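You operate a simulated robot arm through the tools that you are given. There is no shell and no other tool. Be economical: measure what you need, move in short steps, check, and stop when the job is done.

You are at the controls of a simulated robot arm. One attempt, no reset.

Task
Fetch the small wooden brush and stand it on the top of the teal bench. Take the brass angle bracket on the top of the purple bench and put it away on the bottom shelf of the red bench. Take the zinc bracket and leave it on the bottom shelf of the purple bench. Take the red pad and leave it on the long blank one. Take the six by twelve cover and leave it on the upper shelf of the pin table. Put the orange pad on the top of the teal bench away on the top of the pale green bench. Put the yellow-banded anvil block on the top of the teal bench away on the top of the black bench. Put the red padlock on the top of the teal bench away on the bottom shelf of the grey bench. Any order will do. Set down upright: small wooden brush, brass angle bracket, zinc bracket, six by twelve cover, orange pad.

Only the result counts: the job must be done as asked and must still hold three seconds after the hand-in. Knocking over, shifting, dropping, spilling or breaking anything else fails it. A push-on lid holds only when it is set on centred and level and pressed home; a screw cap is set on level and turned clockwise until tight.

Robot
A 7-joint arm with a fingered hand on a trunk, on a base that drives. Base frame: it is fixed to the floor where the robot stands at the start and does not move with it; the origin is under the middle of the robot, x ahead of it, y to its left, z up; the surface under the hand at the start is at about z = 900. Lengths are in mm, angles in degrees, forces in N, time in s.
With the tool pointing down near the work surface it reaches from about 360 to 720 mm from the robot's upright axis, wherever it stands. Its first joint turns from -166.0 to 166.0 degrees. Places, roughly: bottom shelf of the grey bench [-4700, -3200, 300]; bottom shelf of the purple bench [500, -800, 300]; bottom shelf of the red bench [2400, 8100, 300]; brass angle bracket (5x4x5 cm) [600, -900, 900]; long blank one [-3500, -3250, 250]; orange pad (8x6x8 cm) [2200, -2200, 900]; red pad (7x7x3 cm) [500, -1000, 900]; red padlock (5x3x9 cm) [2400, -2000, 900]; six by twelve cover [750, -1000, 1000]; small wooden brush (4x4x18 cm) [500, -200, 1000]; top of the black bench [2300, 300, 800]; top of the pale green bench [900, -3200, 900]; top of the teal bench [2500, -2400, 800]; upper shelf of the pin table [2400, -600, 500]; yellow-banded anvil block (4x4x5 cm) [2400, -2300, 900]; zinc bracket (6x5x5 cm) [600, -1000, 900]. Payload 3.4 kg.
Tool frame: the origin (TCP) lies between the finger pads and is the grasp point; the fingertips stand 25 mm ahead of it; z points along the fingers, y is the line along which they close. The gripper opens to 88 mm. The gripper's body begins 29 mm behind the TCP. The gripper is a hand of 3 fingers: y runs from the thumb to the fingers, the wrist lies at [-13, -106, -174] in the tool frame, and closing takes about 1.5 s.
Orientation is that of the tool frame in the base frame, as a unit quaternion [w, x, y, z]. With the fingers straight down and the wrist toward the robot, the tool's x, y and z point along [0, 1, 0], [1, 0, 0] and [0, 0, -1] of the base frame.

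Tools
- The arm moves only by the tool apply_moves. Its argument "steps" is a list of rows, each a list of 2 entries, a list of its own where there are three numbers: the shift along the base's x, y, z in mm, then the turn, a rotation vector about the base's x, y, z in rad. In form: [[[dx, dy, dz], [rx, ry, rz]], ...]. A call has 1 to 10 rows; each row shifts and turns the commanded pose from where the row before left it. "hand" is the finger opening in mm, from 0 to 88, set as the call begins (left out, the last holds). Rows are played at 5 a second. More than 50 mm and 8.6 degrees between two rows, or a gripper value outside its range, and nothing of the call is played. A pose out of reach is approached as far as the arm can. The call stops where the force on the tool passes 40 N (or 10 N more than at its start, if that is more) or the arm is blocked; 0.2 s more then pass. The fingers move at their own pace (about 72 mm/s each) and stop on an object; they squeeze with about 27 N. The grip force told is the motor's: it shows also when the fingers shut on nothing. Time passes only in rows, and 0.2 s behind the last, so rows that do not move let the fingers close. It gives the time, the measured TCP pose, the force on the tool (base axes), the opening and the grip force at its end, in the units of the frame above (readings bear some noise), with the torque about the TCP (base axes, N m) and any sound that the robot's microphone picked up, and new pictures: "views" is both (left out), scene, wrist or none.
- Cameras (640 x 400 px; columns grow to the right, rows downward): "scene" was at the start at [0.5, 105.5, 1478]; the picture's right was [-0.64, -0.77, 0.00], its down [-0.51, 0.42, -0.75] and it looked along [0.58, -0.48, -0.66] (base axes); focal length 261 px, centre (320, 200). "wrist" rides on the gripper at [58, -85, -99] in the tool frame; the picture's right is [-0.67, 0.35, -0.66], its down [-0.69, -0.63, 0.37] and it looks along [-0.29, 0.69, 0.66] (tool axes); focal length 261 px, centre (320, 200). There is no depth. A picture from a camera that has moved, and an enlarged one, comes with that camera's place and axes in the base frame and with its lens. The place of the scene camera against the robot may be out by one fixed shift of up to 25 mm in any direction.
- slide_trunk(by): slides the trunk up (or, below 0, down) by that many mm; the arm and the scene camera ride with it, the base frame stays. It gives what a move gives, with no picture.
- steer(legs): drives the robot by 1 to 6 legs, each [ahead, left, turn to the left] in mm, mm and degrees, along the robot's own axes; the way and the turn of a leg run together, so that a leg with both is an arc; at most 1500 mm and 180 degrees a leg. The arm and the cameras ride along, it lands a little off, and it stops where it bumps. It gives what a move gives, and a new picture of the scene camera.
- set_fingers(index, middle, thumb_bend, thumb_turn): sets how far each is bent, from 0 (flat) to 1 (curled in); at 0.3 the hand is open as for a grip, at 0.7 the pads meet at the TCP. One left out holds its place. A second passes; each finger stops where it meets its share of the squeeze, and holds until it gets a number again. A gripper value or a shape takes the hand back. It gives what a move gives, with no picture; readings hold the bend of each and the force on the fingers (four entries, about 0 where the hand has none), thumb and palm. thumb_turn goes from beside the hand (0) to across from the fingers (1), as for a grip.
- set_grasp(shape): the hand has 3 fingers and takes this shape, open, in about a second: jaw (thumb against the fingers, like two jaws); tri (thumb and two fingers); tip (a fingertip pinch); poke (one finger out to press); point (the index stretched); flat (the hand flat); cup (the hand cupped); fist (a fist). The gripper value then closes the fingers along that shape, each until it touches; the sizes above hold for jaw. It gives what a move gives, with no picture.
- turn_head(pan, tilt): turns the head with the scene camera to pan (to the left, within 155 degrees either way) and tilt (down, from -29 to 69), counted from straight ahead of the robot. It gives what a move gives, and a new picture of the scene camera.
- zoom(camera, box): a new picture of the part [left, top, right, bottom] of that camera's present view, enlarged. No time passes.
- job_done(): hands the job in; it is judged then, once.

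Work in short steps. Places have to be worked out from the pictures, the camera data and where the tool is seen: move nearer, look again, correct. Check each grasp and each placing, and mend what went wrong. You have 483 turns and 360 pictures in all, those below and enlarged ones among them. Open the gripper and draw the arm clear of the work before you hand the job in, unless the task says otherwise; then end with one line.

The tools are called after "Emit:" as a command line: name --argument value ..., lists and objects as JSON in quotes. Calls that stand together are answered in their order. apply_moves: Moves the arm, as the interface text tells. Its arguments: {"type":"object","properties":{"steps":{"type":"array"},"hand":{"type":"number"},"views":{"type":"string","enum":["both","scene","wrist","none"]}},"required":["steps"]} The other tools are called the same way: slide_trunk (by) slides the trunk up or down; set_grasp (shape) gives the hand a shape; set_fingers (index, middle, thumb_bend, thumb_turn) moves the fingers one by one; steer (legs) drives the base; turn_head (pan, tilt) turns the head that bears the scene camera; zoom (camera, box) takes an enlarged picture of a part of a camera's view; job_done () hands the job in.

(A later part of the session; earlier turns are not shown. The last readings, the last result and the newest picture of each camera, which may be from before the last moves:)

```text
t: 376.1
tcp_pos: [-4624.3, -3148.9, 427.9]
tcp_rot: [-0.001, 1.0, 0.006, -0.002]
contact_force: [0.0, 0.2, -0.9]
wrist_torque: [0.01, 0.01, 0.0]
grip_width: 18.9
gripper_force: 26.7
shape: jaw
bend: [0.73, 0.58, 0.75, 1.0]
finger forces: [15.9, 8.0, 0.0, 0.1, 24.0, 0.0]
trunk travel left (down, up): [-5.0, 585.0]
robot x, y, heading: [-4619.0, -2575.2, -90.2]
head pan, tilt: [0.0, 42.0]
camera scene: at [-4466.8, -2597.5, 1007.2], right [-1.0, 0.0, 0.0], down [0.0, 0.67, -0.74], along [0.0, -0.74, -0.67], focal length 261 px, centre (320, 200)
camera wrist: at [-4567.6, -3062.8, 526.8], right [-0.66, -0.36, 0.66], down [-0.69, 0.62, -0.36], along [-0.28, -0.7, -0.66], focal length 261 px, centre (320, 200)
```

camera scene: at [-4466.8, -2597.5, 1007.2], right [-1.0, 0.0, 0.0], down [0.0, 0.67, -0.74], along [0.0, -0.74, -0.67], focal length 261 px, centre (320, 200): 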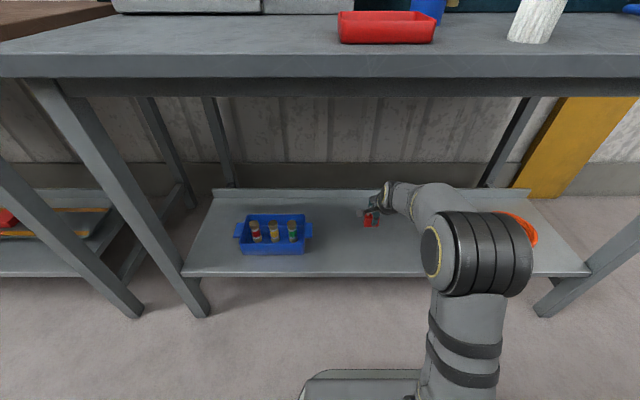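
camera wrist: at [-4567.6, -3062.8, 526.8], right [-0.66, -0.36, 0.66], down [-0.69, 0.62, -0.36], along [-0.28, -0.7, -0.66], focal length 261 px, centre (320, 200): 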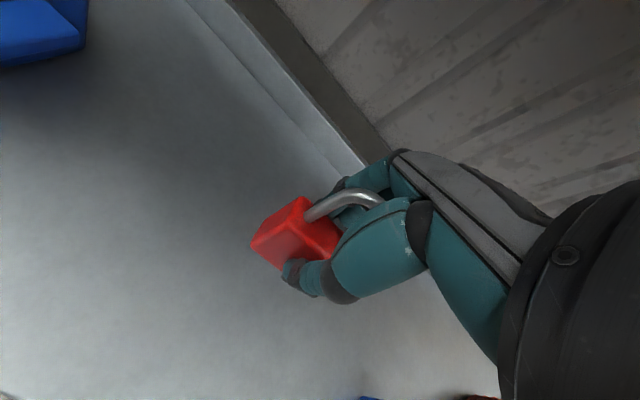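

Clear below. Lower to contact.

Emit:
apply_moves --steps '[[[0, 0, -40], [0, 0, 0]], [[0, 0, -20], [0, 0, 0]], [[0, 0, -6], [0, 0, 0]], [[0, 0, -6], [0, 0, 0]], [[0, 0, -6], [0, 0, 0]], [[0, 0, -6], [0, 0, 0]], [[0, 0, -6], [0, 0, 0]], [[0, 0, -6], [0, 0, 0]], [[0, 0, -6], [0, 0, 0]]]' --views "none"

```text
t: 378.2
tcp_pos: [-4625.2, -3149.5, 335.3]
tcp_rot: [0.009, 1.0, 0.007, 0.0]
contact_force: [1.1, 6.2, 24.5]
wrist_torque: [0.23, 0.0, -0.02]
grip_width: 21.9
gripper_force: 27.1
shape: jaw
bend: [0.74, 0.59, 0.75, 1.0]
finger forces: [17.1, 8.4, 0.0, 0.1, 31.2, 0.0]
trunk travel left (down, up): [-5.0, 585.0]
robot x, y, heading: [-4619.3, -2574.5, -90.2]
head pan, tilt: [0.0, 42.0]
stopped in row 9: the force on the tool passed its limit at 41 N (the readings are from after the stop); the commanded pose is now the measured one
```

Contact. Relax, release, and rise.

Emit:
apply_moves --steps '[[[0, 0, 3], [0, 0, 0]], [[0, 0, 0], [0, 0, 0]]]' --views "none"

Emit:
apply_moves --steps '[[[0, 0, 0], [0, 0, 0]], [[0, 0, 0], [0, 0, 0]], [[0, 0, 0], [0, 0, 0]], [[0, 0, 0], [0, 0, 0]], [[0, 0, 0], [0, 0, 0]], [[0, 0, 40], [0.02, 0, 0]], [[0, 0, 45], [0, 0, 0]], [[0, 0, 20], [0, 0, 0]], [[0, 0, 0], [0, 0, 0]]]' --hand 80

```text
t: 378.8
tcp_pos: [-4624.4, -3147.8, 337.0]
tcp_rot: [0.005, 1.0, 0.007, -0.001]
contact_force: [4.1, -2.1, 14.4]
wrist_torque: [-0.03, -0.06, 0.0]
grip_width: 21.3
gripper_force: 27.0
shape: jaw
bend: [0.74, 0.58, 0.75, 1.0]
finger forces: [19.5, 9.7, 0.1, 0.0, 26.7, 0.0]
trunk travel left (down, up): [-5.0, 585.0]
robot x, y, heading: [-4622.2, -2573.4, -90.0]
head pan, tilt: [0.0, 42.0]
```

```text
t: 380.8
tcp_pos: [-4625.8, -3148.5, 439.0]
tcp_rot: [-0.006, 1.0, 0.007, -0.001]
contact_force: [-0.3, -0.5, -0.4]
wrist_torque: [0.0, -0.01, 0.02]
grip_width: 80.0
gripper_force: 0.1
shape: jaw
bend: [0.31, 0.32, 0.32, 0.98]
finger forces: [0.1, 0.1, 0.0, 0.1, 0.0, 0.0]
trunk travel left (down, up): [-5.0, 585.0]
robot x, y, heading: [-4621.8, -2574.3, -90.2]
head pan, tilt: [0.0, 42.0]
camera scene: at [-4466.7, -2597.3, 1007.2], right [-1.0, 0.0, 0.0], down [0.0, 0.67, -0.74], along [0.0, -0.74, -0.67], focal length 261 px, centre (320, 200)
camera wrist: at [-4568.8, -3063.1, 537.9], right [-0.66, -0.37, 0.65], down [-0.69, 0.62, -0.36], along [-0.28, -0.69, -0.67], focal length 261 px, centre (320, 200)
```

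scene: 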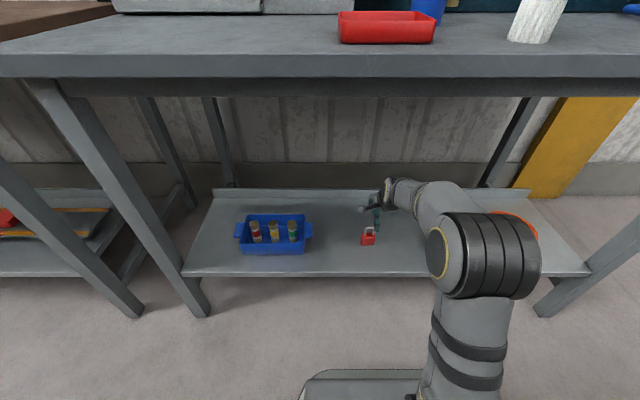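
wrist: 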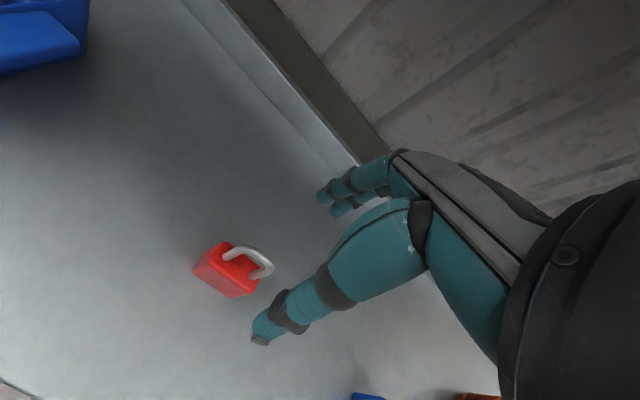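

Padlock placed. Withdraw, raise the trunk, and drive back to the purple bench for the brass bracket.

Emit:
apply_moves --steps '[[[0, 45, 10], [-0.012, 0, 0]], [[0, 48, 0], [0, 0, 0]], [[0, 48, 0], [0, 0, 0]], [[0, 48, 0], [0, 0, 0]], [[0, 10, 20], [0, 0, 0]]]' --hand 88 --views "none"

Emit:
steer --legs '[[-240, 0, 0]]'

Emit:
slide_trunk --by 400

Emit:
slide_trunk --by 70

Emit:
apply_moves --steps '[[[0, 0, 45], [0, 0, 0]], [[0, 0, 45], [0, 0, 0]], [[0, 0, 45], [0, 0, 0]], [[0, 0, 45], [0, 0, 0]]]' --views "none"

Emit:
steer --legs '[[0, 0, 90.2], [1400, 0, 0]]'

```text
t: 382.0
tcp_pos: [-4624.8, -2950.0, 467.4]
tcp_rot: [0.0, 1.0, 0.007, -0.001]
contact_force: [0.7, 0.4, 0.7]
wrist_torque: [-0.02, -0.01, -0.03]
grip_width: 87.5
gripper_force: 0.0
shape: jaw
bend: [0.3, 0.3, 0.3, 0.98]
finger forces: [0.0, 0.0, 0.0, 0.1, 0.0, 0.0]
trunk travel left (down, up): [-5.0, 585.0]
robot x, y, heading: [-4619.8, -2574.1, -89.9]
head pan, tilt: [0.0, 42.0]
```

```text
t: 383.8
tcp_pos: [-4623.8, -2710.4, 465.5]
tcp_rot: [0.0, 1.0, 0.009, -0.001]
contact_force: [-0.4, 0.5, -0.4]
wrist_torque: [-0.01, -0.01, 0.01]
grip_width: 87.9
gripper_force: 0.0
shape: jaw
bend: [0.3, 0.3, 0.3, 0.98]
finger forces: [0.0, 0.0, 0.0, 0.0, 0.0, 0.0]
trunk travel left (down, up): [-5.0, 585.0]
robot x, y, heading: [-4621.2, -2336.8, -89.9]
head pan, tilt: [0.0, 42.0]
camera scene: at [-4466.9, -2357.2, 1007.2], right [-1.0, 0.0, 0.0], down [0.0, 0.67, -0.74], along [0.0, -0.74, -0.67], focal length 261 px, centre (320, 200)
```

scene: 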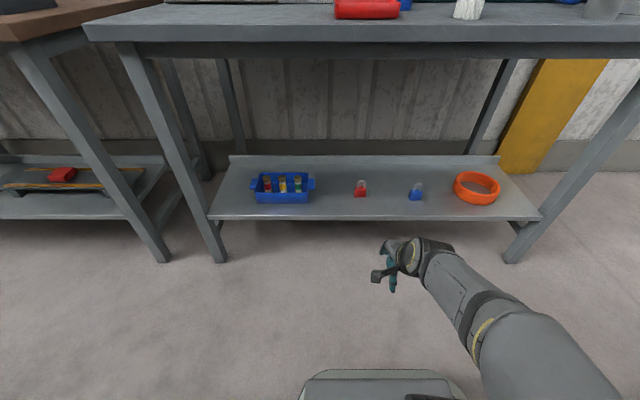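

```text
t: 387.6
tcp_pos: [-4624.2, -2709.9, 865.7]
tcp_rot: [0.001, 1.0, 0.008, -0.001]
contact_force: [0.4, 0.0, 0.0]
wrist_torque: [-0.03, -0.01, -0.01]
grip_width: 87.5
gripper_force: 0.0
shape: jaw
bend: [0.3, 0.3, 0.3, 0.98]
finger forces: [0.1, 0.0, 0.1, 0.1, 0.0, 0.1]
trunk travel left (down, up): [-405.0, 185.0]
robot x, y, heading: [-4619.7, -2335.7, -89.6]
head pan, tilt: [0.0, 42.0]
```

```text
t: 388.7
tcp_pos: [-4622.0, -2709.9, 935.9]
tcp_rot: [0.0, 1.0, 0.009, -0.001]
contact_force: [0.9, -0.2, 0.2]
wrist_torque: [0.02, 0.02, -0.02]
grip_width: 87.8
gripper_force: 0.0
shape: jaw
bend: [0.3, 0.3, 0.3, 0.98]
finger forces: [0.0, 0.0, 0.1, 0.0, 0.0, 0.1]
trunk travel left (down, up): [-475.0, 115.0]
robot x, y, heading: [-4617.2, -2335.5, -90.0]
head pan, tilt: [0.0, 42.0]
```

```text
t: 389.7
tcp_pos: [-4623.9, -2711.6, 1117.4]
tcp_rot: [0.0, 1.0, 0.009, -0.001]
contact_force: [0.7, 0.8, -0.6]
wrist_torque: [-0.01, -0.01, 0.02]
grip_width: 87.7
gripper_force: 0.0
shape: jaw
bend: [0.3, 0.3, 0.3, 0.98]
finger forces: [0.0, 0.0, 0.0, 0.0, 0.1, 0.1]
trunk travel left (down, up): [-475.0, 115.0]
robot x, y, heading: [-4619.8, -2336.8, -89.8]
head pan, tilt: [0.0, 42.0]
```

```text
t: 400.4
tcp_pos: [-2856.4, -2394.9, 1117.7]
tcp_rot: [0.0, 0.715, 0.699, -0.001]
contact_force: [-1.3, -1.1, -0.4]
wrist_torque: [0.04, -0.05, 0.02]
grip_width: 87.7
gripper_force: 0.0
shape: jaw
bend: [0.3, 0.3, 0.3, 0.98]
finger forces: [0.1, 0.1, 0.0, 0.0, 0.0, 0.1]
trunk travel left (down, up): [-475.0, 115.0]
robot x, y, heading: [-3228.1, -2375.4, -2.3]
head pan, tilt: [0.0, 42.0]
camera scene: at [-3206.5, -2217.5, 1477.2], right [-0.04, -1.0, 0.0], down [-0.67, 0.03, -0.74], along [0.74, -0.03, -0.67], focal length 261 px, centre (320, 200)
```

scene: 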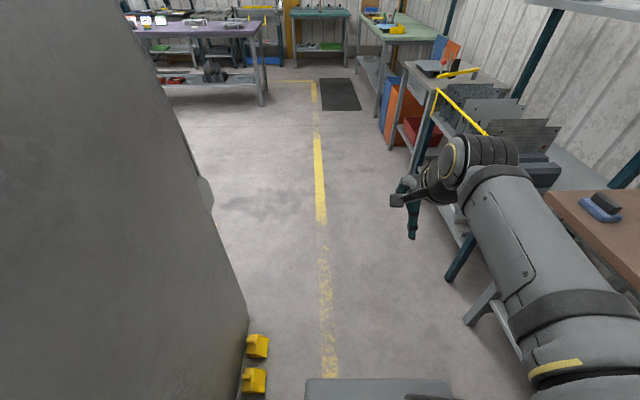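

Continue forward and then left to the front of the purple bench.

Emit:
steer --legs '[[1500, 0, 2.3], [1350, 0, 0], [0, 1400, 0]]'

```text
t: 420.9
tcp_pos: [16.6, -986.7, 1117.8]
tcp_rot: [0.001, 0.699, 0.715, -0.001]
contact_force: [-1.2, -0.4, 0.6]
wrist_torque: [0.03, -0.02, -0.03]
grip_width: 87.8
gripper_force: 0.2
shape: jaw
bend: [0.3, 0.3, 0.3, 0.98]
finger forces: [0.1, 0.0, 0.0, 0.0, 0.0, 0.0]
trunk travel left (down, up): [-475.0, 115.0]
robot x, y, heading: [-361.5, -985.6, 0.8]
head pan, tilt: [0.0, 42.0]
camera scene: at [-343.7, -827.4, 1477.2], right [0.01, -1.0, 0.0], down [-0.67, -0.01, -0.74], along [0.74, 0.01, -0.67], focal length 261 px, centre (320, 200)
```

scene: 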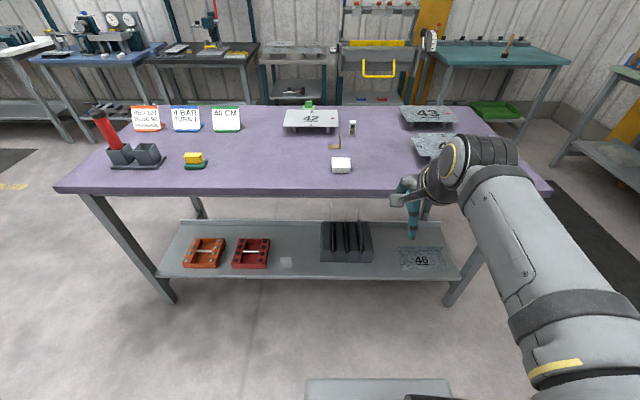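

Drive up to the bench aligned with the brass bracket and look with the wrist camera.

Emit:
steer --legs '[[345, 70, -0.8]]'

Emit:
apply_moves --steps '[[[45, 0, -10], [0, 0, 0]], [[45, 0, -10], [0, 0, 0]], [[45, 0, -10], [0, 0, 0]], [[40, 0, -10], [0, 0, 0]], [[0, 0, 0], [0, 0, 0]]]' --views "wrist"

Emit:
zoom --camera "wrist" --box '[100, 100, 320, 300]'

```text
t: 423.1
tcp_pos: [358.0, -921.6, 1117.3]
tcp_rot: [0.0, 0.704, 0.71, -0.001]
contact_force: [-0.7, -0.6, -0.1]
wrist_torque: [0.01, 0.01, -0.03]
grip_width: 87.4
gripper_force: 0.1
shape: jaw
bend: [0.3, 0.3, 0.3, 0.98]
finger forces: [0.0, 0.0, 0.1, 0.1, 0.0, 0.0]
trunk travel left (down, up): [-475.0, 115.0]
robot x, y, heading: [-18.2, -913.5, -0.8]
head pan, tilt: [0.0, 42.0]
camera scene: at [1.4, -755.5, 1477.2], right [-0.01, -1.0, 0.0], down [-0.67, 0.0, -0.74], along [0.74, 0.0, -0.67], focal length 261 px, centre (320, 200)
```

scene: 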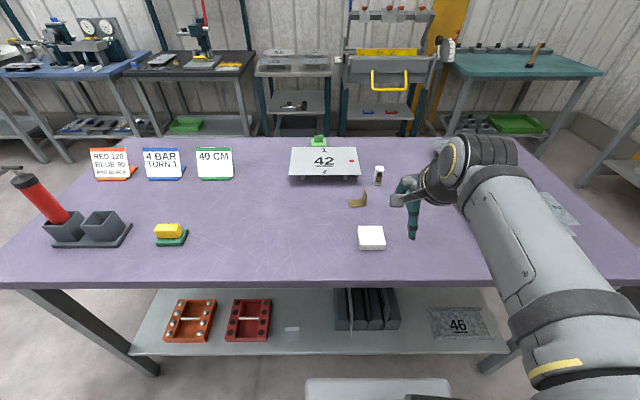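

```text
t: 424.3
tcp_pos: [532.8, -923.4, 1075.5]
tcp_rot: [0.0, 0.704, 0.71, 0.0]
contact_force: [-0.1, 0.2, 0.2]
wrist_torque: [0.03, 0.0, -0.02]
grip_width: 87.6
gripper_force: 0.1
shape: jaw
bend: [0.3, 0.3, 0.3, 0.98]
finger forces: [0.0, 0.1, 0.1, 0.1, 0.1, 0.0]
trunk travel left (down, up): [-475.0, 115.0]
robot x, y, heading: [-18.6, -913.6, -0.4]
head pan, tilt: [0.0, 42.0]
camera wrist: at [447.3, -864.7, 1174.0], right [0.35, -0.67, 0.66], down [-0.62, -0.69, -0.36], along [0.7, -0.28, -0.66], focal length 261 px, centre (320, 200)
```

wrist: 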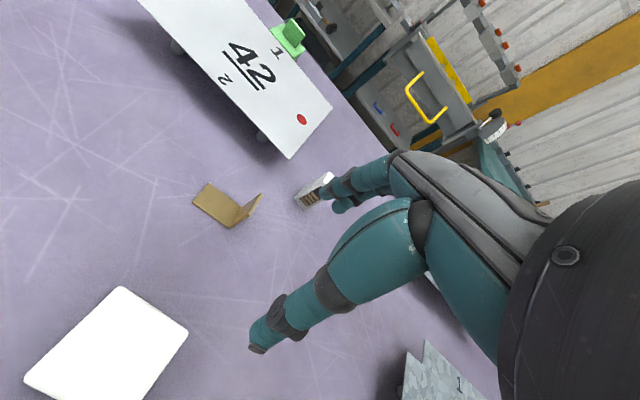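

```text
2.00 times, centred on (210, 200) of wrist
camera zoom: at [447.3, -864.7, 1174.0], right [0.35, -0.67, 0.66], down [-0.62, -0.69, -0.36], along [0.7, -0.28, -0.66], focal length 521 px, centre (540, 200)
```

zoom: 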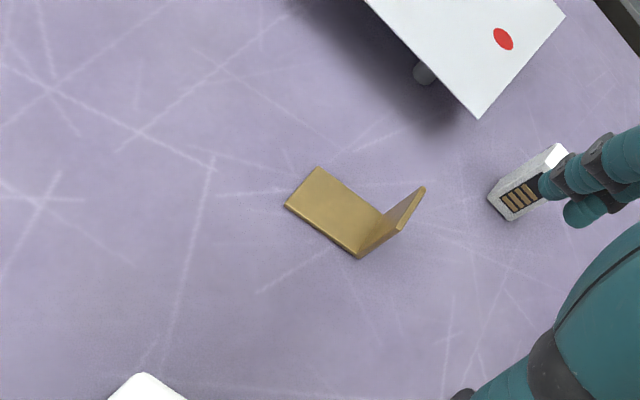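

Emit:
zoom --camera "wrist" --box '[180, 170, 280, 240]'

```text
5.71 times, centred on (230, 205) of wrist
camera zoom: at [447.3, -864.7, 1174.0], right [0.35, -0.67, 0.66], down [-0.62, -0.69, -0.36], along [0.7, -0.28, -0.66], focal length 1489 px, centre (834, 171)
```

zoom: 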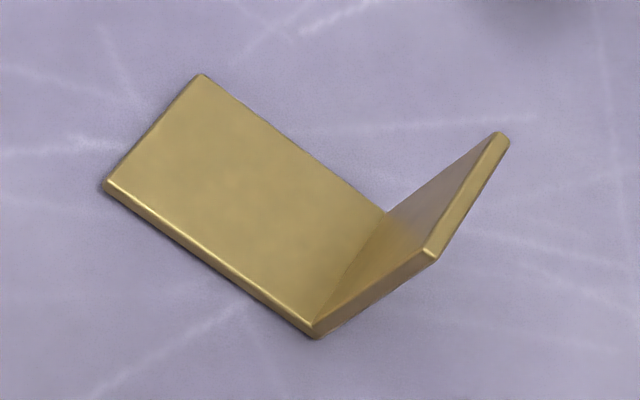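

Brass upright is at ≈(616, -899), in the x–z plane (7° yaw), top ≈945. I need the fingers closing along y, so I shift the base left a bit and forward slightly, then rotate the hand −83°.

Emit:
steer --legs '[[25, 110, 0.5]]'

Emit:
apply_moves --steps '[[[0, -20, 0], [0, 0, -0.145]], [[0, -20, 0], [0, 0, -0.145]], [[0, -20, 0], [0, 0, -0.145]], [[0, -20, 0], [0, 0, -0.145]], [[0, 0, 0], [0, 0, -0.145]], [[0, 0, 0], [0, 0, -0.145]], [[0, 0, 0], [0, 0, -0.145]], [[0, 0, 0], [0, 0, -0.145]], [[0, 0, 0], [0, 0, -0.145]], [[0, 0, 0], [0, 0, -0.145]]]'

```text
t: 425.5
tcp_pos: [557.9, -810.9, 1075.1]
tcp_rot: [0.001, 0.701, 0.713, -0.001]
contact_force: [0.4, -0.5, -0.6]
wrist_torque: [0.02, 0.02, -0.01]
grip_width: 88.0
gripper_force: 0.1
shape: jaw
bend: [0.3, 0.3, 0.3, 0.98]
finger forces: [0.0, 0.1, 0.0, 0.0, 0.0, 0.1]
trunk travel left (down, up): [-475.0, 115.0]
robot x, y, heading: [10.5, -804.9, 0.2]
head pan, tilt: [0.0, 42.0]
camera scene: at [26.3, -646.8, 1477.1], right [0.0, -1.0, 0.0], down [-0.67, 0.0, -0.74], along [0.74, 0.0, -0.67], focal length 261 px, centre (320, 200)
```

scene: 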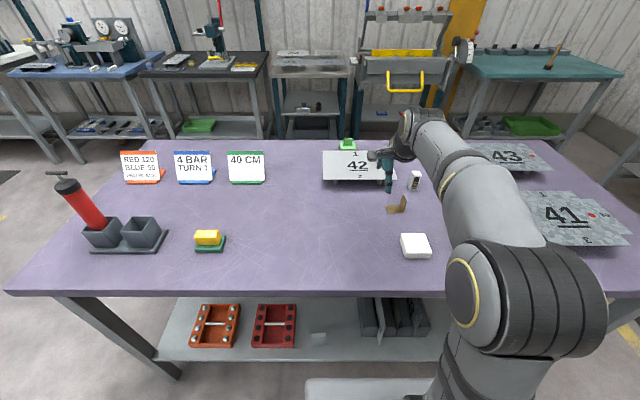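

```text
t: 427.7
tcp_pos: [557.9, -890.3, 1075.1]
tcp_rot: [0.0, 0.998, 0.066, -0.002]
contact_force: [-0.4, -0.1, -1.0]
wrist_torque: [-0.04, -0.03, 0.0]
grip_width: 87.6
gripper_force: 0.1
shape: jaw
bend: [0.3, 0.3, 0.3, 0.98]
finger forces: [0.0, 0.0, 0.0, 0.0, 0.0, 0.1]
trunk travel left (down, up): [-475.0, 115.0]
robot x, y, heading: [11.2, -802.0, 0.3]
head pan, tilt: [0.0, 42.0]
camera scene: at [26.3, -647.4, 1477.2], right [0.0, -1.0, 0.0], down [-0.67, 0.0, -0.74], along [0.74, 0.0, -0.67], focal length 261 px, centre (320, 200)
camera wrist: at [605.3, -797.5, 1174.4], right [-0.62, -0.43, 0.66], down [-0.76, 0.53, -0.36], along [-0.19, -0.73, -0.66], focal length 261 px, centre (320, 200)
```

scene: 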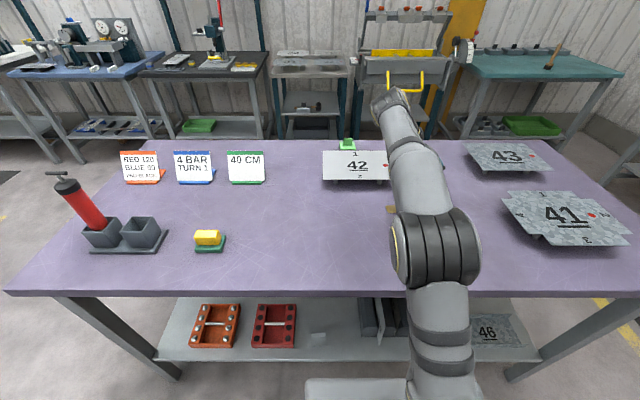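
wrist: 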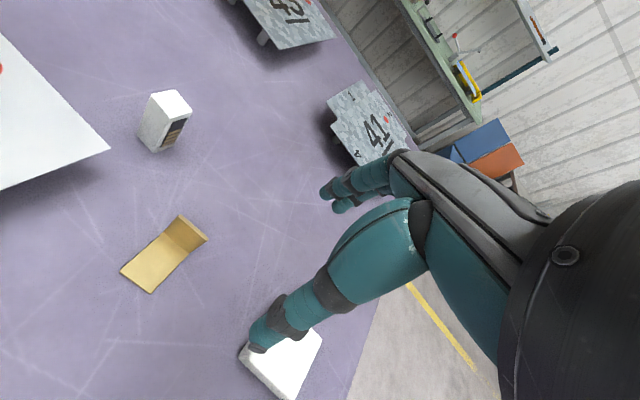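

Rotation works. Zoom on the bracket from this view for a refined position.

Emit:
zoom --camera "wrist" --box '[110, 200, 220, 300]'

```text
4.00 times, centred on (165, 250) of wrist
camera zoom: at [605.3, -797.5, 1174.4], right [-0.62, -0.43, 0.66], down [-0.76, 0.53, -0.36], along [-0.19, -0.73, -0.66], focal length 1043 px, centre (940, 0)
```

zoom: 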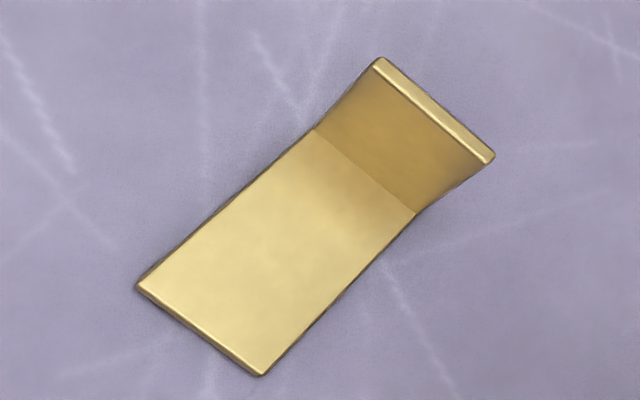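

Upright centre at (612, -903), top ≈943. Move over and descend to z≈937.

Emit:
apply_moves --steps '[[[27, -7, -20], [0, 0, 0]], [[27, -6, -20], [0, 0, 0]], [[0, 0, -40], [0, 0, 0]], [[0, 0, -35], [0, 0, 0]], [[0, 0, -22], [0, 0, 0]], [[0, 0, 0], [0, 0, 0]]]'

```text
t: 429.1
tcp_pos: [611.5, -903.9, 938.9]
tcp_rot: [0.001, 0.998, 0.068, -0.001]
contact_force: [0.6, 0.8, -0.5]
wrist_torque: [-0.01, 0.0, 0.04]
grip_width: 87.8
gripper_force: 0.1
shape: jaw
bend: [0.3, 0.3, 0.3, 0.98]
finger forces: [0.0, 0.0, 0.0, 0.0, 0.0, 0.0]
trunk travel left (down, up): [-475.0, 115.0]
robot x, y, heading: [8.2, -805.9, 0.0]
head pan, tilt: [0.0, 42.0]
camera scene: at [26.1, -647.4, 1477.2], right [0.0, -1.0, 0.0], down [-0.67, 0.0, -0.74], along [0.74, 0.0, -0.67], focal length 261 px, centre (320, 200)
camera wrist: at [657.5, -810.8, 1037.7], right [-0.62, -0.44, 0.66], down [-0.77, 0.53, -0.36], along [-0.19, -0.73, -0.66], focal length 261 px, centre (320, 200)
```

scene: 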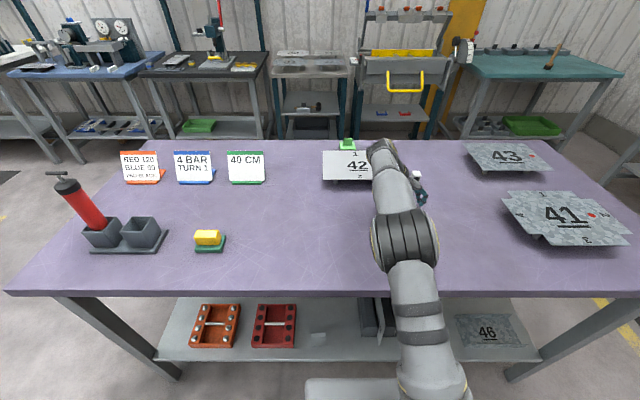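
wrist: 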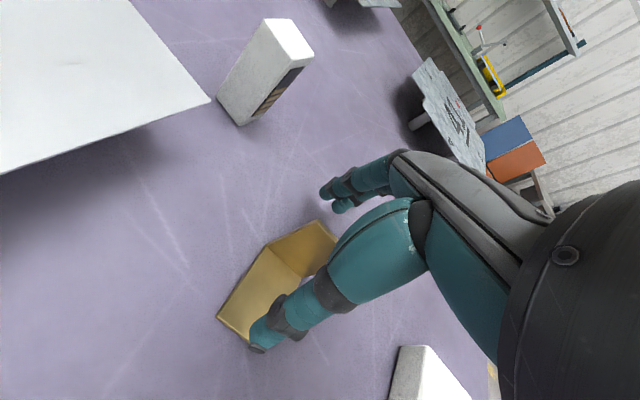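

Close on the upright, then lift.

Emit:
apply_moves --steps '[[[0, 0, 0], [0, 0, 0]], [[0, 0, 0], [0, 0, 0]], [[0, 0, 0], [0, 0, 0]], [[0, 0, 0], [0, 0, 0]], [[0, 0, 0], [0, 0, 0]], [[0, 0, 0], [0, 0, 0]], [[0, 0, 0], [0, 0, 0]], [[0, 0, 20], [0, 0, 0]], [[0, 0, 40], [0, 0, 0]], [[0, 0, 40], [0, 0, 0]]]' --hand 0 --views "wrist"

```text
t: 431.3
tcp_pos: [614.5, -902.3, 1043.0]
tcp_rot: [0.0, 0.998, 0.068, -0.003]
contact_force: [-0.5, -0.3, 0.3]
wrist_torque: [-0.01, 0.01, 0.0]
grip_width: 0.0
gripper_force: 26.9
shape: jaw
bend: [0.7, 0.7, 0.7, 1.0]
finger forces: [15.8, 8.4, 0.1, 0.0, 24.2, 0.1]
trunk travel left (down, up): [-475.0, 115.0]
robot x, y, heading: [9.0, -804.0, -0.0]
head pan, tilt: [0.0, 42.0]
camera wrist: at [659.3, -810.5, 1141.3], right [-0.61, -0.44, 0.66], down [-0.77, 0.53, -0.36], along [-0.19, -0.73, -0.66], focal length 261 px, centre (320, 200)
```

wrist: 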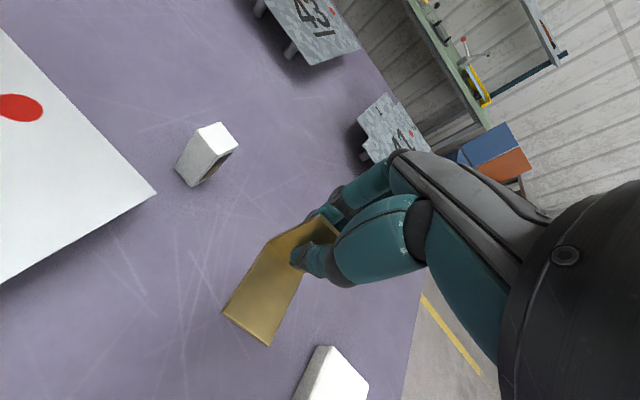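

Brass bracket held. Rotate the hand back, retract, and drive around the bench's left end.

Emit:
apply_moves --steps '[[[-30, 0, 20], [0, 0, 0.145]], [[-30, 0, 20], [0, 0, 0.145]], [[-30, 0, 20], [0, 0, 0.145]], [[-30, 0, 20], [0, 0, 0.145]], [[-30, 10, 0], [0, 0, 0.145]], [[-20, 10, 0], [0, 0, 0.145]], [[-20, 10, 0], [0, 0, 0.145]], [[-20, 10, 0], [0, 0, 0.145]], [[-10, 10, 0], [0, 0, 0.145]], [[0, 10, 0], [0, 0, 0.145]]]' --views "wrist"

Emit:
steer --legs '[[-230, 0, 0], [0, 1450, 0]]'

Emit:
turn_head --pan 60 --tilt 15

```text
t: 433.5
tcp_pos: [391.9, -844.0, 1118.3]
tcp_rot: [0.001, 0.701, 0.714, 0.0]
contact_force: [-0.2, 0.3, -0.6]
wrist_torque: [-0.02, -0.02, 0.03]
grip_width: 0.0
gripper_force: 26.8
shape: jaw
bend: [0.7, 0.7, 0.7, 1.0]
finger forces: [15.7, 8.3, 0.1, 0.0, 24.1, 0.0]
trunk travel left (down, up): [-475.0, 115.0]
robot x, y, heading: [7.7, -803.6, 0.1]
head pan, tilt: [0.0, 42.0]
camera wrist: at [306.5, -786.5, 1217.3], right [0.36, -0.66, 0.66], down [-0.62, -0.7, -0.36], along [0.7, -0.27, -0.66], focal length 261 px, centre (320, 200)
```

wrist: 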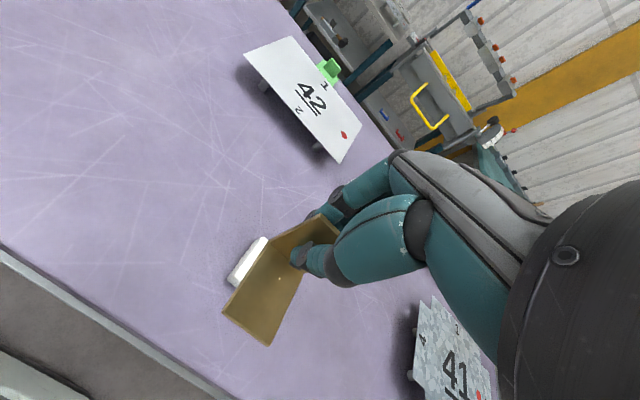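

```text
t: 442.1
tcp_pos: [154.7, 617.0, 1119.2]
tcp_rot: [0.001, 0.699, 0.715, 0.0]
contact_force: [0.3, -0.2, -0.9]
wrist_torque: [0.02, 0.0, 0.02]
grip_width: 0.0
gripper_force: 26.5
shape: jaw
bend: [0.7, 0.7, 0.7, 1.0]
finger forces: [15.8, 8.3, 0.0, 0.1, 24.1, 0.0]
trunk travel left (down, up): [-475.0, 115.0]
robot x, y, heading: [-232.2, 655.4, 0.8]
head pan, tilt: [0.0, 42.0]
camera scene: at [-214.2, 809.8, 1477.2], right [0.01, -1.0, 0.0], down [-0.67, -0.01, -0.74], along [0.74, 0.01, -0.67], focal length 261 px, centre (320, 200)
```

scene: 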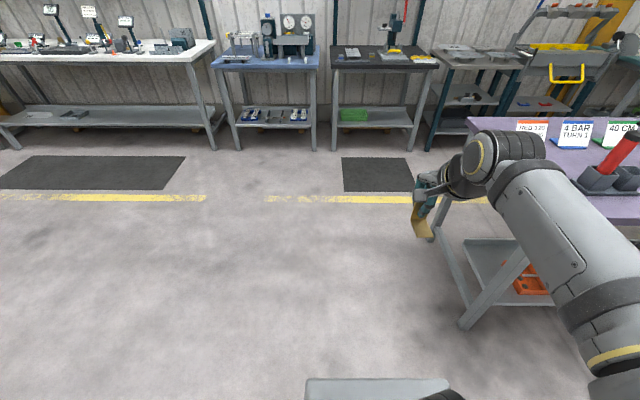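

```text
t: 443.4
tcp_pos: [153.5, 616.7, 1118.6]
tcp_rot: [0.001, 0.698, 0.716, -0.001]
contact_force: [-0.3, -0.2, 0.0]
wrist_torque: [0.02, -0.02, -0.04]
grip_width: 0.3
gripper_force: 27.2
shape: jaw
bend: [0.7, 0.7, 0.7, 1.0]
finger forces: [15.8, 8.3, 0.0, 0.1, 24.1, 0.0]
trunk travel left (down, up): [-475.0, 115.0]
robot x, y, heading: [-232.1, 648.3, 0.4]
head pan, tilt: [60.0, 15.0]
camera scene: at [-251.8, 890.2, 1519.7], right [0.87, -0.49, 0.0], down [-0.13, -0.23, -0.97], along [0.48, 0.84, -0.26], focal length 261 px, centre (320, 200)
```

scene: 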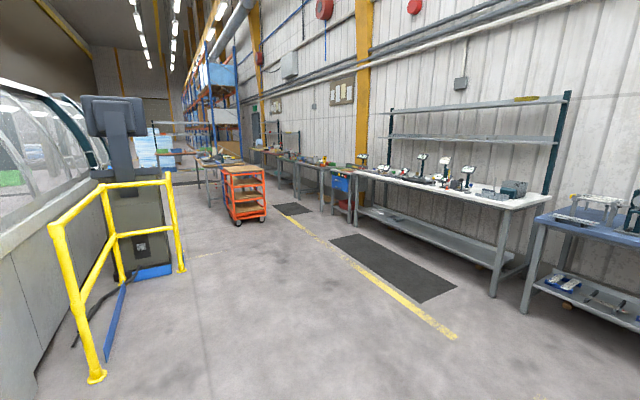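

Open route along the wall aisle. Drive forward to x≈1400, turn to face +y and advance in stages.

Emit:
steer --legs '[[1450, 150, -0.4], [180, 0, 0], [0, 0, 90], [1500, 0, 0]]'

Emit:
turn_head --pan 0 --tilt 20

```text
t: 462.9
tcp_pos: [1361.5, 2741.0, 1118.6]
tcp_rot: [0.001, -0.033, 0.999, 0.0]
contact_force: [0.5, 0.3, -0.8]
wrist_torque: [0.0, 0.0, 0.03]
grip_width: 0.1
gripper_force: 27.0
shape: jaw
bend: [0.7, 0.7, 0.7, 1.0]
finger forces: [15.6, 8.3, 0.0, 0.0, 23.9, 0.0]
trunk travel left (down, up): [-475.0, 115.0]
robot x, y, heading: [1343.0, 2352.3, 92.8]
head pan, tilt: [60.0, 15.0]
camera scene: at [1101.7, 2329.4, 1519.7], right [0.46, 0.89, 0.0], down [0.23, -0.12, -0.97], along [-0.86, 0.44, -0.26], focal length 261 px, centre (320, 200)
```

scene: 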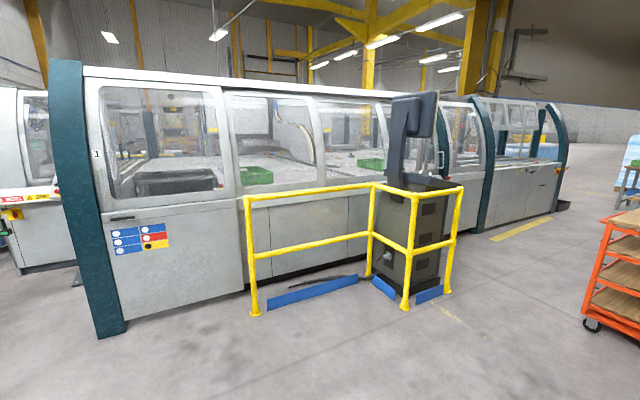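

```text
t: 464.2
tcp_pos: [1361.8, 2740.1, 1119.8]
tcp_rot: [0.001, -0.033, 0.999, 0.0]
contact_force: [-0.7, 0.5, -0.2]
wrist_torque: [-0.01, 0.0, 0.01]
grip_width: 0.0
gripper_force: 26.7
shape: jaw
bend: [0.7, 0.7, 0.7, 1.0]
finger forces: [15.6, 8.2, 0.0, 0.0, 23.9, 0.0]
trunk travel left (down, up): [-475.0, 115.0]
robot x, y, heading: [1344.2, 2354.2, 93.1]
head pan, tilt: [0.0, 20.0]
camera scene: at [1180.1, 2379.8, 1511.6], right [1.0, 0.05, 0.0], down [0.02, -0.34, -0.94], along [-0.05, 0.94, -0.34], focal length 261 px, centre (320, 200)
```

scene: 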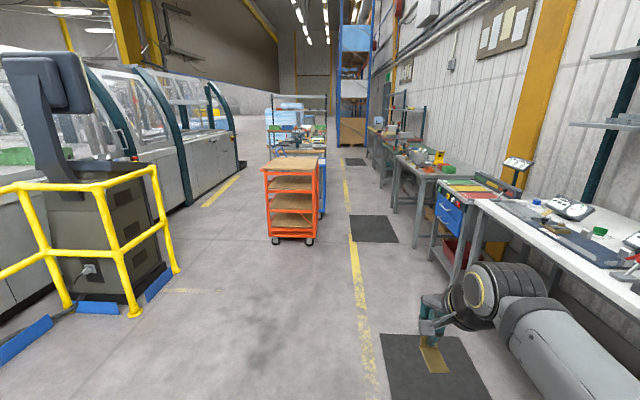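

Shift right to the middle of the aisle (x≈1530) and advance past the orange cart.

Emit:
steer --legs '[[1000, -130, -3.1], [1300, -60, 0], [1000, 0, 0]]'

```text
t: 480.2
tcp_pos: [1588.9, 6004.4, 1118.6]
tcp_rot: [0.0, 0.011, 1.0, 0.0]
contact_force: [0.0, 0.0, -1.5]
wrist_torque: [0.01, -0.02, -0.02]
grip_width: 0.0
gripper_force: 27.1
shape: jaw
bend: [0.7, 0.7, 0.7, 1.0]
finger forces: [15.7, 8.2, 0.0, 0.0, 24.0, 0.0]
trunk travel left (down, up): [-475.0, 115.0]
robot x, y, heading: [1535.9, 5620.3, 87.9]
head pan, tilt: [0.0, 20.0]
camera scene: at [1376.1, 5659.1, 1511.6], right [1.0, -0.04, 0.0], down [-0.01, -0.34, -0.94], along [0.03, 0.94, -0.34], focal length 261 px, centre (320, 200)
```

scene: 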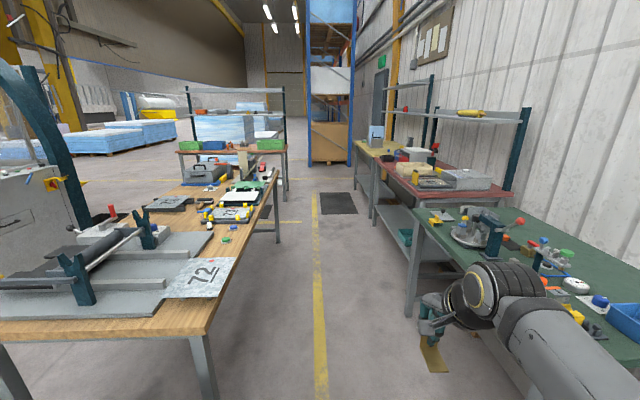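

The red bench is ahead on the right (front x≈2045, y 7430–8450). Aisle x≈1548 is centred; advance to y≈8000.

Emit:
steer --legs '[[1200, 20, 2.1], [1180, 0, 0]]'

```text
t: 492.0
tcp_pos: [1597.5, 8424.1, 1118.4]
tcp_rot: [0.001, -0.01, 1.0, 0.0]
contact_force: [-0.1, -0.4, -0.3]
wrist_torque: [0.0, 0.02, -0.01]
grip_width: 0.1
gripper_force: 26.8
shape: jaw
bend: [0.7, 0.7, 0.7, 1.0]
finger forces: [15.7, 8.2, 0.1, 0.0, 23.8, 0.0]
trunk travel left (down, up): [-475.0, 115.0]
robot x, y, heading: [1563.4, 8036.8, 90.2]
head pan, tilt: [0.0, 20.0]
camera scene: at [1399.9, 8071.1, 1511.6], right [1.0, 0.0, 0.0], down [0.0, -0.34, -0.94], along [0.0, 0.94, -0.34], focal length 261 px, centre (320, 200)
```

scene: 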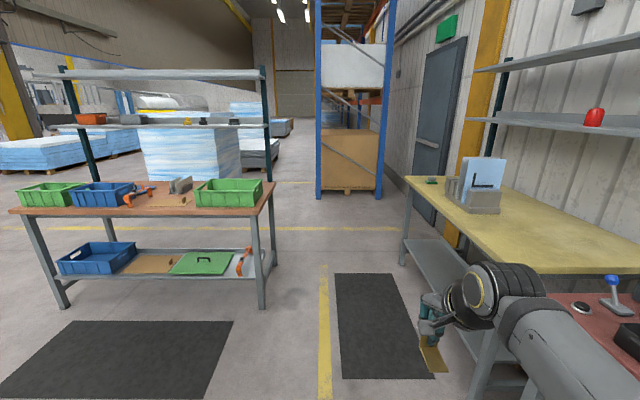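

Turn right to face the red bench.

Emit:
steer --legs '[[-60, 0, 0], [0, 0, -90]]'

Emit:
turn_head --pan 0 --tilt 45

```text
t: 496.8
tcp_pos: [1949.8, 7950.0, 1117.5]
tcp_rot: [0.001, 0.69, 0.724, -0.001]
contact_force: [0.7, -0.5, -0.2]
wrist_torque: [0.0, -0.02, 0.01]
grip_width: 0.0
gripper_force: 27.1
shape: jaw
bend: [0.7, 0.7, 0.7, 1.0]
finger forces: [15.7, 8.2, 0.0, 0.0, 23.7, 0.0]
trunk travel left (down, up): [-475.0, 115.0]
robot x, y, heading: [1561.7, 7974.2, 1.7]
head pan, tilt: [0.0, 20.0]
camera scene: at [1586.2, 8134.8, 1511.6], right [0.03, -1.0, 0.0], down [-0.34, -0.01, -0.94], along [0.94, 0.03, -0.34], focal length 261 px, centre (320, 200)
```

scene: 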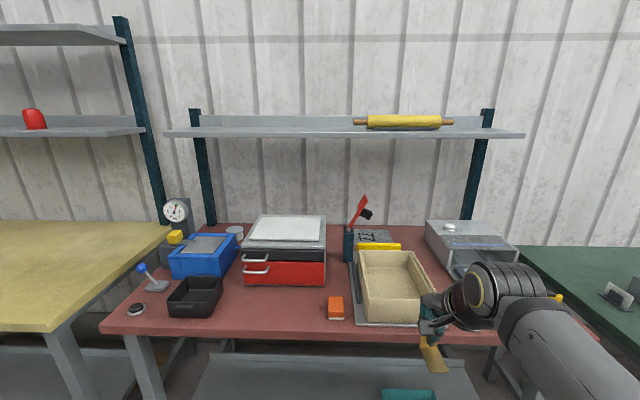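

```text
t: 497.7
tcp_pos: [1949.0, 7950.4, 1118.9]
tcp_rot: [0.001, 0.689, 0.724, 0.0]
contact_force: [0.3, -0.1, -1.2]
wrist_torque: [0.0, -0.01, 0.03]
grip_width: 0.0
gripper_force: 26.6
shape: jaw
bend: [0.7, 0.7, 0.7, 1.0]
finger forces: [15.5, 8.1, 0.0, 0.1, 23.7, 0.0]
trunk travel left (down, up): [-475.0, 115.0]
robot x, y, heading: [1562.8, 7974.4, 2.2]
head pan, tilt: [0.0, 45.0]
camera scene: at [1574.4, 8134.5, 1473.0], right [0.03, -1.0, 0.0], down [-0.71, -0.02, -0.71], along [0.71, 0.02, -0.71], focal length 261 px, centre (320, 200)
```

scene: 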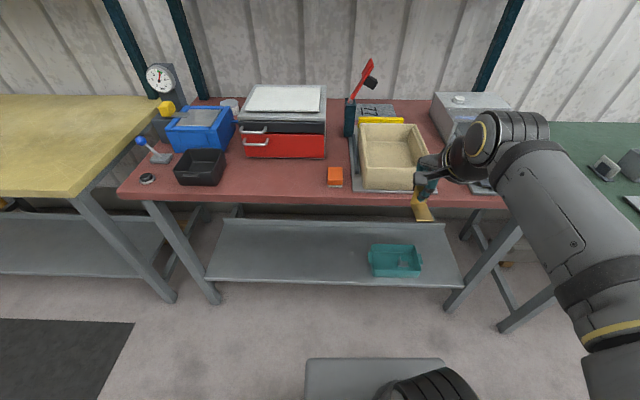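

The bottom shelf has ample free space left of the teal tray. Lower the trunk and hand here, then move in.

Emit:
slide_trunk --by -400

Emit:
slide_trunk --by -70

Emit:
apply_moves --steps '[[[0, 0, -45], [0, 0, 0]], [[0, 0, -45], [0, 0, 0]], [[0, 0, -45], [0, 0, 0]], [[0, 0, -35], [0, 0, 0]], [[0, 0, 0], [0, 0, 0]]]' --views "none"

Emit:
steer --legs '[[100, 90, -2.0]]'

Emit:
apply_moves --steps '[[[45, 0, 0], [0, 0, 0]], [[45, 0, 0], [0, 0, 0]], [[0, 0, 0], [0, 0, 0]]]'

```text
t: 501.5
tcp_pos: [1948.0, 7949.4, 719.2]
tcp_rot: [0.001, 0.69, 0.724, 0.0]
contact_force: [0.2, -0.3, -1.6]
wrist_torque: [0.01, 0.0, -0.04]
grip_width: 0.0
gripper_force: 27.2
shape: jaw
bend: [0.7, 0.7, 0.7, 1.0]
finger forces: [15.6, 8.1, 0.0, 0.1, 23.7, 0.0]
trunk travel left (down, up): [-75.0, 515.0]
robot x, y, heading: [1566.0, 7974.2, 1.9]
head pan, tilt: [0.0, 45.0]
```

```text
t: 502.6
tcp_pos: [1949.5, 7949.9, 647.7]
tcp_rot: [-0.001, 0.69, 0.724, -0.001]
contact_force: [-0.5, 0.0, 0.2]
wrist_torque: [0.0, -0.01, 0.01]
grip_width: 0.0
gripper_force: 27.0
shape: jaw
bend: [0.7, 0.7, 0.7, 1.0]
finger forces: [15.6, 8.1, 0.0, 0.0, 23.7, 0.0]
trunk travel left (down, up): [-5.0, 585.0]
robot x, y, heading: [1557.8, 7976.2, 2.1]
head pan, tilt: [0.0, 45.0]
```

```text
t: 503.8
tcp_pos: [1947.6, 7949.3, 476.4]
tcp_rot: [0.0, 0.69, 0.723, -0.001]
contact_force: [-0.7, -0.3, 0.5]
wrist_torque: [0.03, -0.01, 0.0]
grip_width: 0.2
gripper_force: 26.4
shape: jaw
bend: [0.7, 0.7, 0.7, 1.0]
finger forces: [15.6, 8.2, 0.1, 0.1, 23.7, 0.1]
trunk travel left (down, up): [-5.0, 585.0]
robot x, y, heading: [1564.1, 7973.2, 1.9]
head pan, tilt: [0.0, 45.0]
```

```text
t: 505.1
tcp_pos: [2049.2, 8031.5, 477.4]
tcp_rot: [0.001, 0.704, 0.711, 0.0]
contact_force: [-0.6, -0.3, -0.9]
wrist_torque: [-0.01, -0.03, -0.02]
grip_width: 0.1
gripper_force: 27.2
shape: jaw
bend: [0.7, 0.7, 0.7, 1.0]
finger forces: [15.6, 8.2, 0.0, 0.0, 23.8, 0.0]
trunk travel left (down, up): [-5.0, 585.0]
robot x, y, heading: [1668.4, 8070.1, -0.0]
head pan, tilt: [0.0, 45.0]
camera scene: at [1683.2, 8229.1, 1002.9], right [0.0, -1.0, 0.0], down [-0.71, 0.0, -0.71], along [0.71, 0.0, -0.71], focal length 261 px, centre (320, 200)
```

scene: 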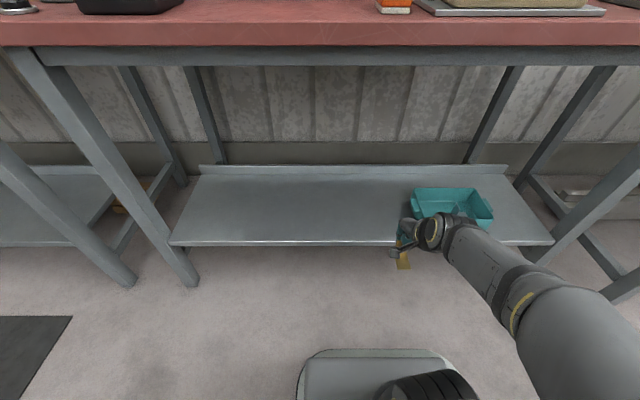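

```text
t: 505.9
tcp_pos: [2139.7, 8028.1, 477.1]
tcp_rot: [0.001, 0.703, 0.711, -0.001]
contact_force: [-0.1, 0.1, -0.8]
wrist_torque: [0.02, -0.02, 0.0]
grip_width: 0.2
gripper_force: 27.0
shape: jaw
bend: [0.7, 0.7, 0.7, 1.0]
finger forces: [15.8, 8.1, 0.0, 0.1, 23.8, 0.0]
trunk travel left (down, up): [-5.0, 585.0]
robot x, y, heading: [1664.8, 8071.6, -0.1]
head pan, tilt: [0.0, 45.0]
camera scene: at [1683.2, 8229.1, 1002.9], right [0.0, -1.0, 0.0], down [-0.71, 0.0, -0.71], along [0.71, 0.0, -0.71], focal length 261 px, centre (320, 200)
camera wrist: at [2054.4, 8086.2, 575.3], right [0.36, -0.66, 0.66], down [-0.62, -0.69, -0.36], along [0.7, -0.28, -0.66], focal length 261 px, centre (320, 200)
```

scene: 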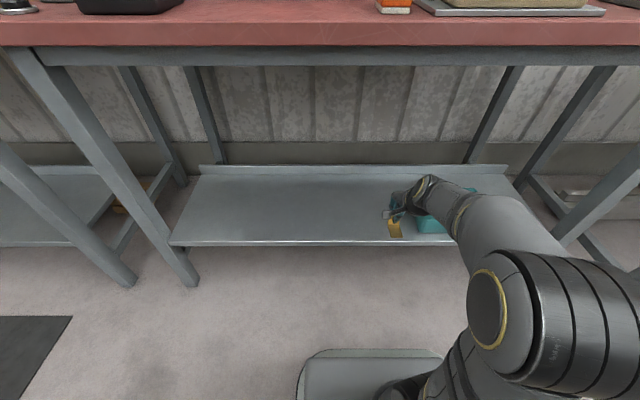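
wrist: 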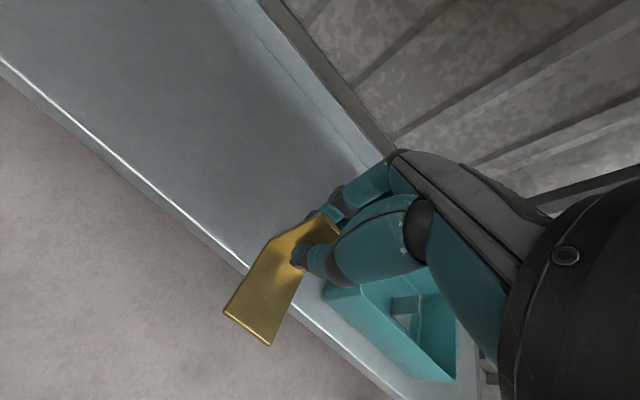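

Shelf edge ≈2192. Move left 110 mm and in to x≈2275.

Emit:
apply_moves --steps '[[[10, 40, 0], [0, 0, 0]], [[15, 40, 0], [0, 0, 0]], [[35, 30, 0], [0, 0, 0]], [[45, 0, 0], [0, 0, 0]], [[30, 0, -20], [0, 0, 0]], [[0, 0, -30], [0, 0, 0]], [[0, 0, 0], [0, 0, 0]]]'

```text
t: 507.5
tcp_pos: [2274.8, 8137.8, 427.9]
tcp_rot: [0.0, 0.703, 0.711, 0.0]
contact_force: [0.3, -0.3, -1.6]
wrist_torque: [-0.01, -0.01, 0.0]
grip_width: 0.0
gripper_force: 26.8
shape: jaw
bend: [0.7, 0.7, 0.7, 1.0]
finger forces: [15.6, 8.1, 0.0, 0.0, 23.9, 0.0]
trunk travel left (down, up): [-5.0, 585.0]
robot x, y, heading: [1664.8, 8073.0, -0.3]
head pan, tilt: [0.0, 45.0]
camera scene: at [1683.2, 8229.1, 1002.9], right [0.0, -1.0, 0.0], down [-0.71, 0.0, -0.71], along [0.71, 0.0, -0.71], focal length 261 px, centre (320, 200)
camera wrist: at [2189.0, 8197.4, 527.3], right [0.36, -0.66, 0.66], down [-0.62, -0.69, -0.36], along [0.7, -0.28, -0.66], focal length 261 px, centre (320, 200)
```

scene: 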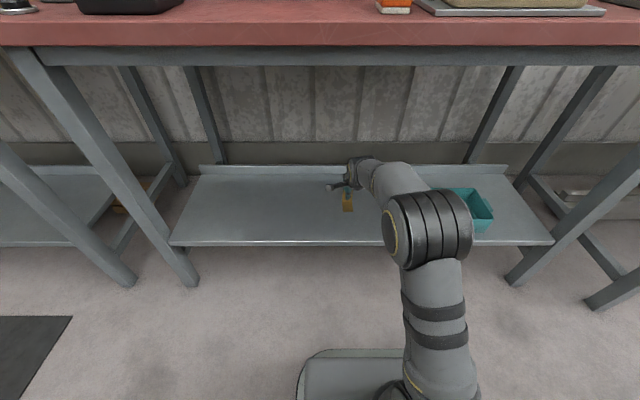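
wrist: 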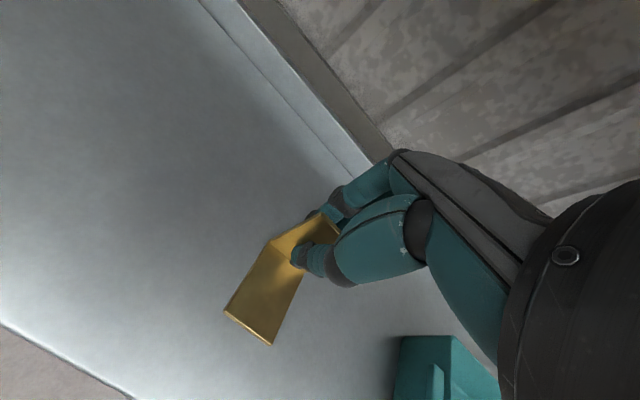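

Clear below. Lower to contact.

Emit:
apply_moves --steps '[[[0, 0, -40], [0, 0, 0]], [[0, 0, -25], [0, 0, 0]], [[0, 0, -8], [0, 0, 0]], [[0, 0, -5], [0, 0, 0]], [[0, 0, -5], [0, 0, 0]], [[0, 0, -5], [0, 0, 0]], [[0, 0, -5], [0, 0, 0]], [[0, 0, -5], [0, 0, 0]], [[0, 0, -5], [0, 0, 0]]]' --views "wrist"

```text
t: 509.5
tcp_pos: [2279.0, 8141.8, 336.0]
tcp_rot: [0.008, 0.704, 0.711, 0.009]
contact_force: [-5.1, -1.6, 23.3]
wrist_torque: [-0.03, 0.23, -0.02]
grip_width: 0.0
gripper_force: 26.8
shape: jaw
bend: [0.7, 0.7, 0.72, 1.0]
finger forces: [18.5, 8.9, 0.0, 0.0, 39.9, 0.1]
trunk travel left (down, up): [-5.0, 585.0]
robot x, y, heading: [1664.2, 8069.0, -0.2]
head pan, tilt: [0.0, 45.0]
stopped in row 9: the force on the tool passed its limit at 44 N (the readings are from after the stop); the commanded pose is now the measured one
camera wrist: at [2190.0, 8200.1, 432.9], right [0.34, -0.67, 0.66], down [-0.61, -0.69, -0.38], along [0.71, -0.28, -0.65], focal length 261 px, centre (320, 200)
```

wrist: 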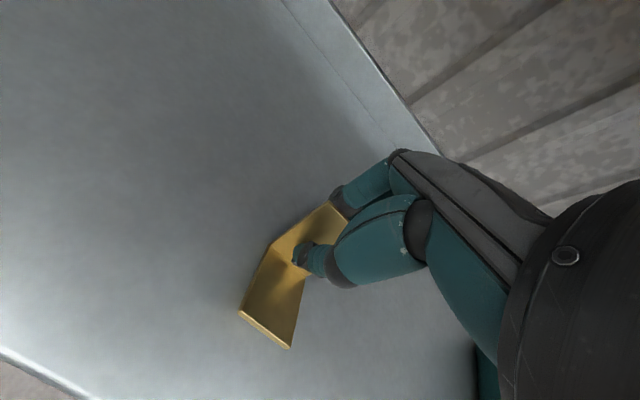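

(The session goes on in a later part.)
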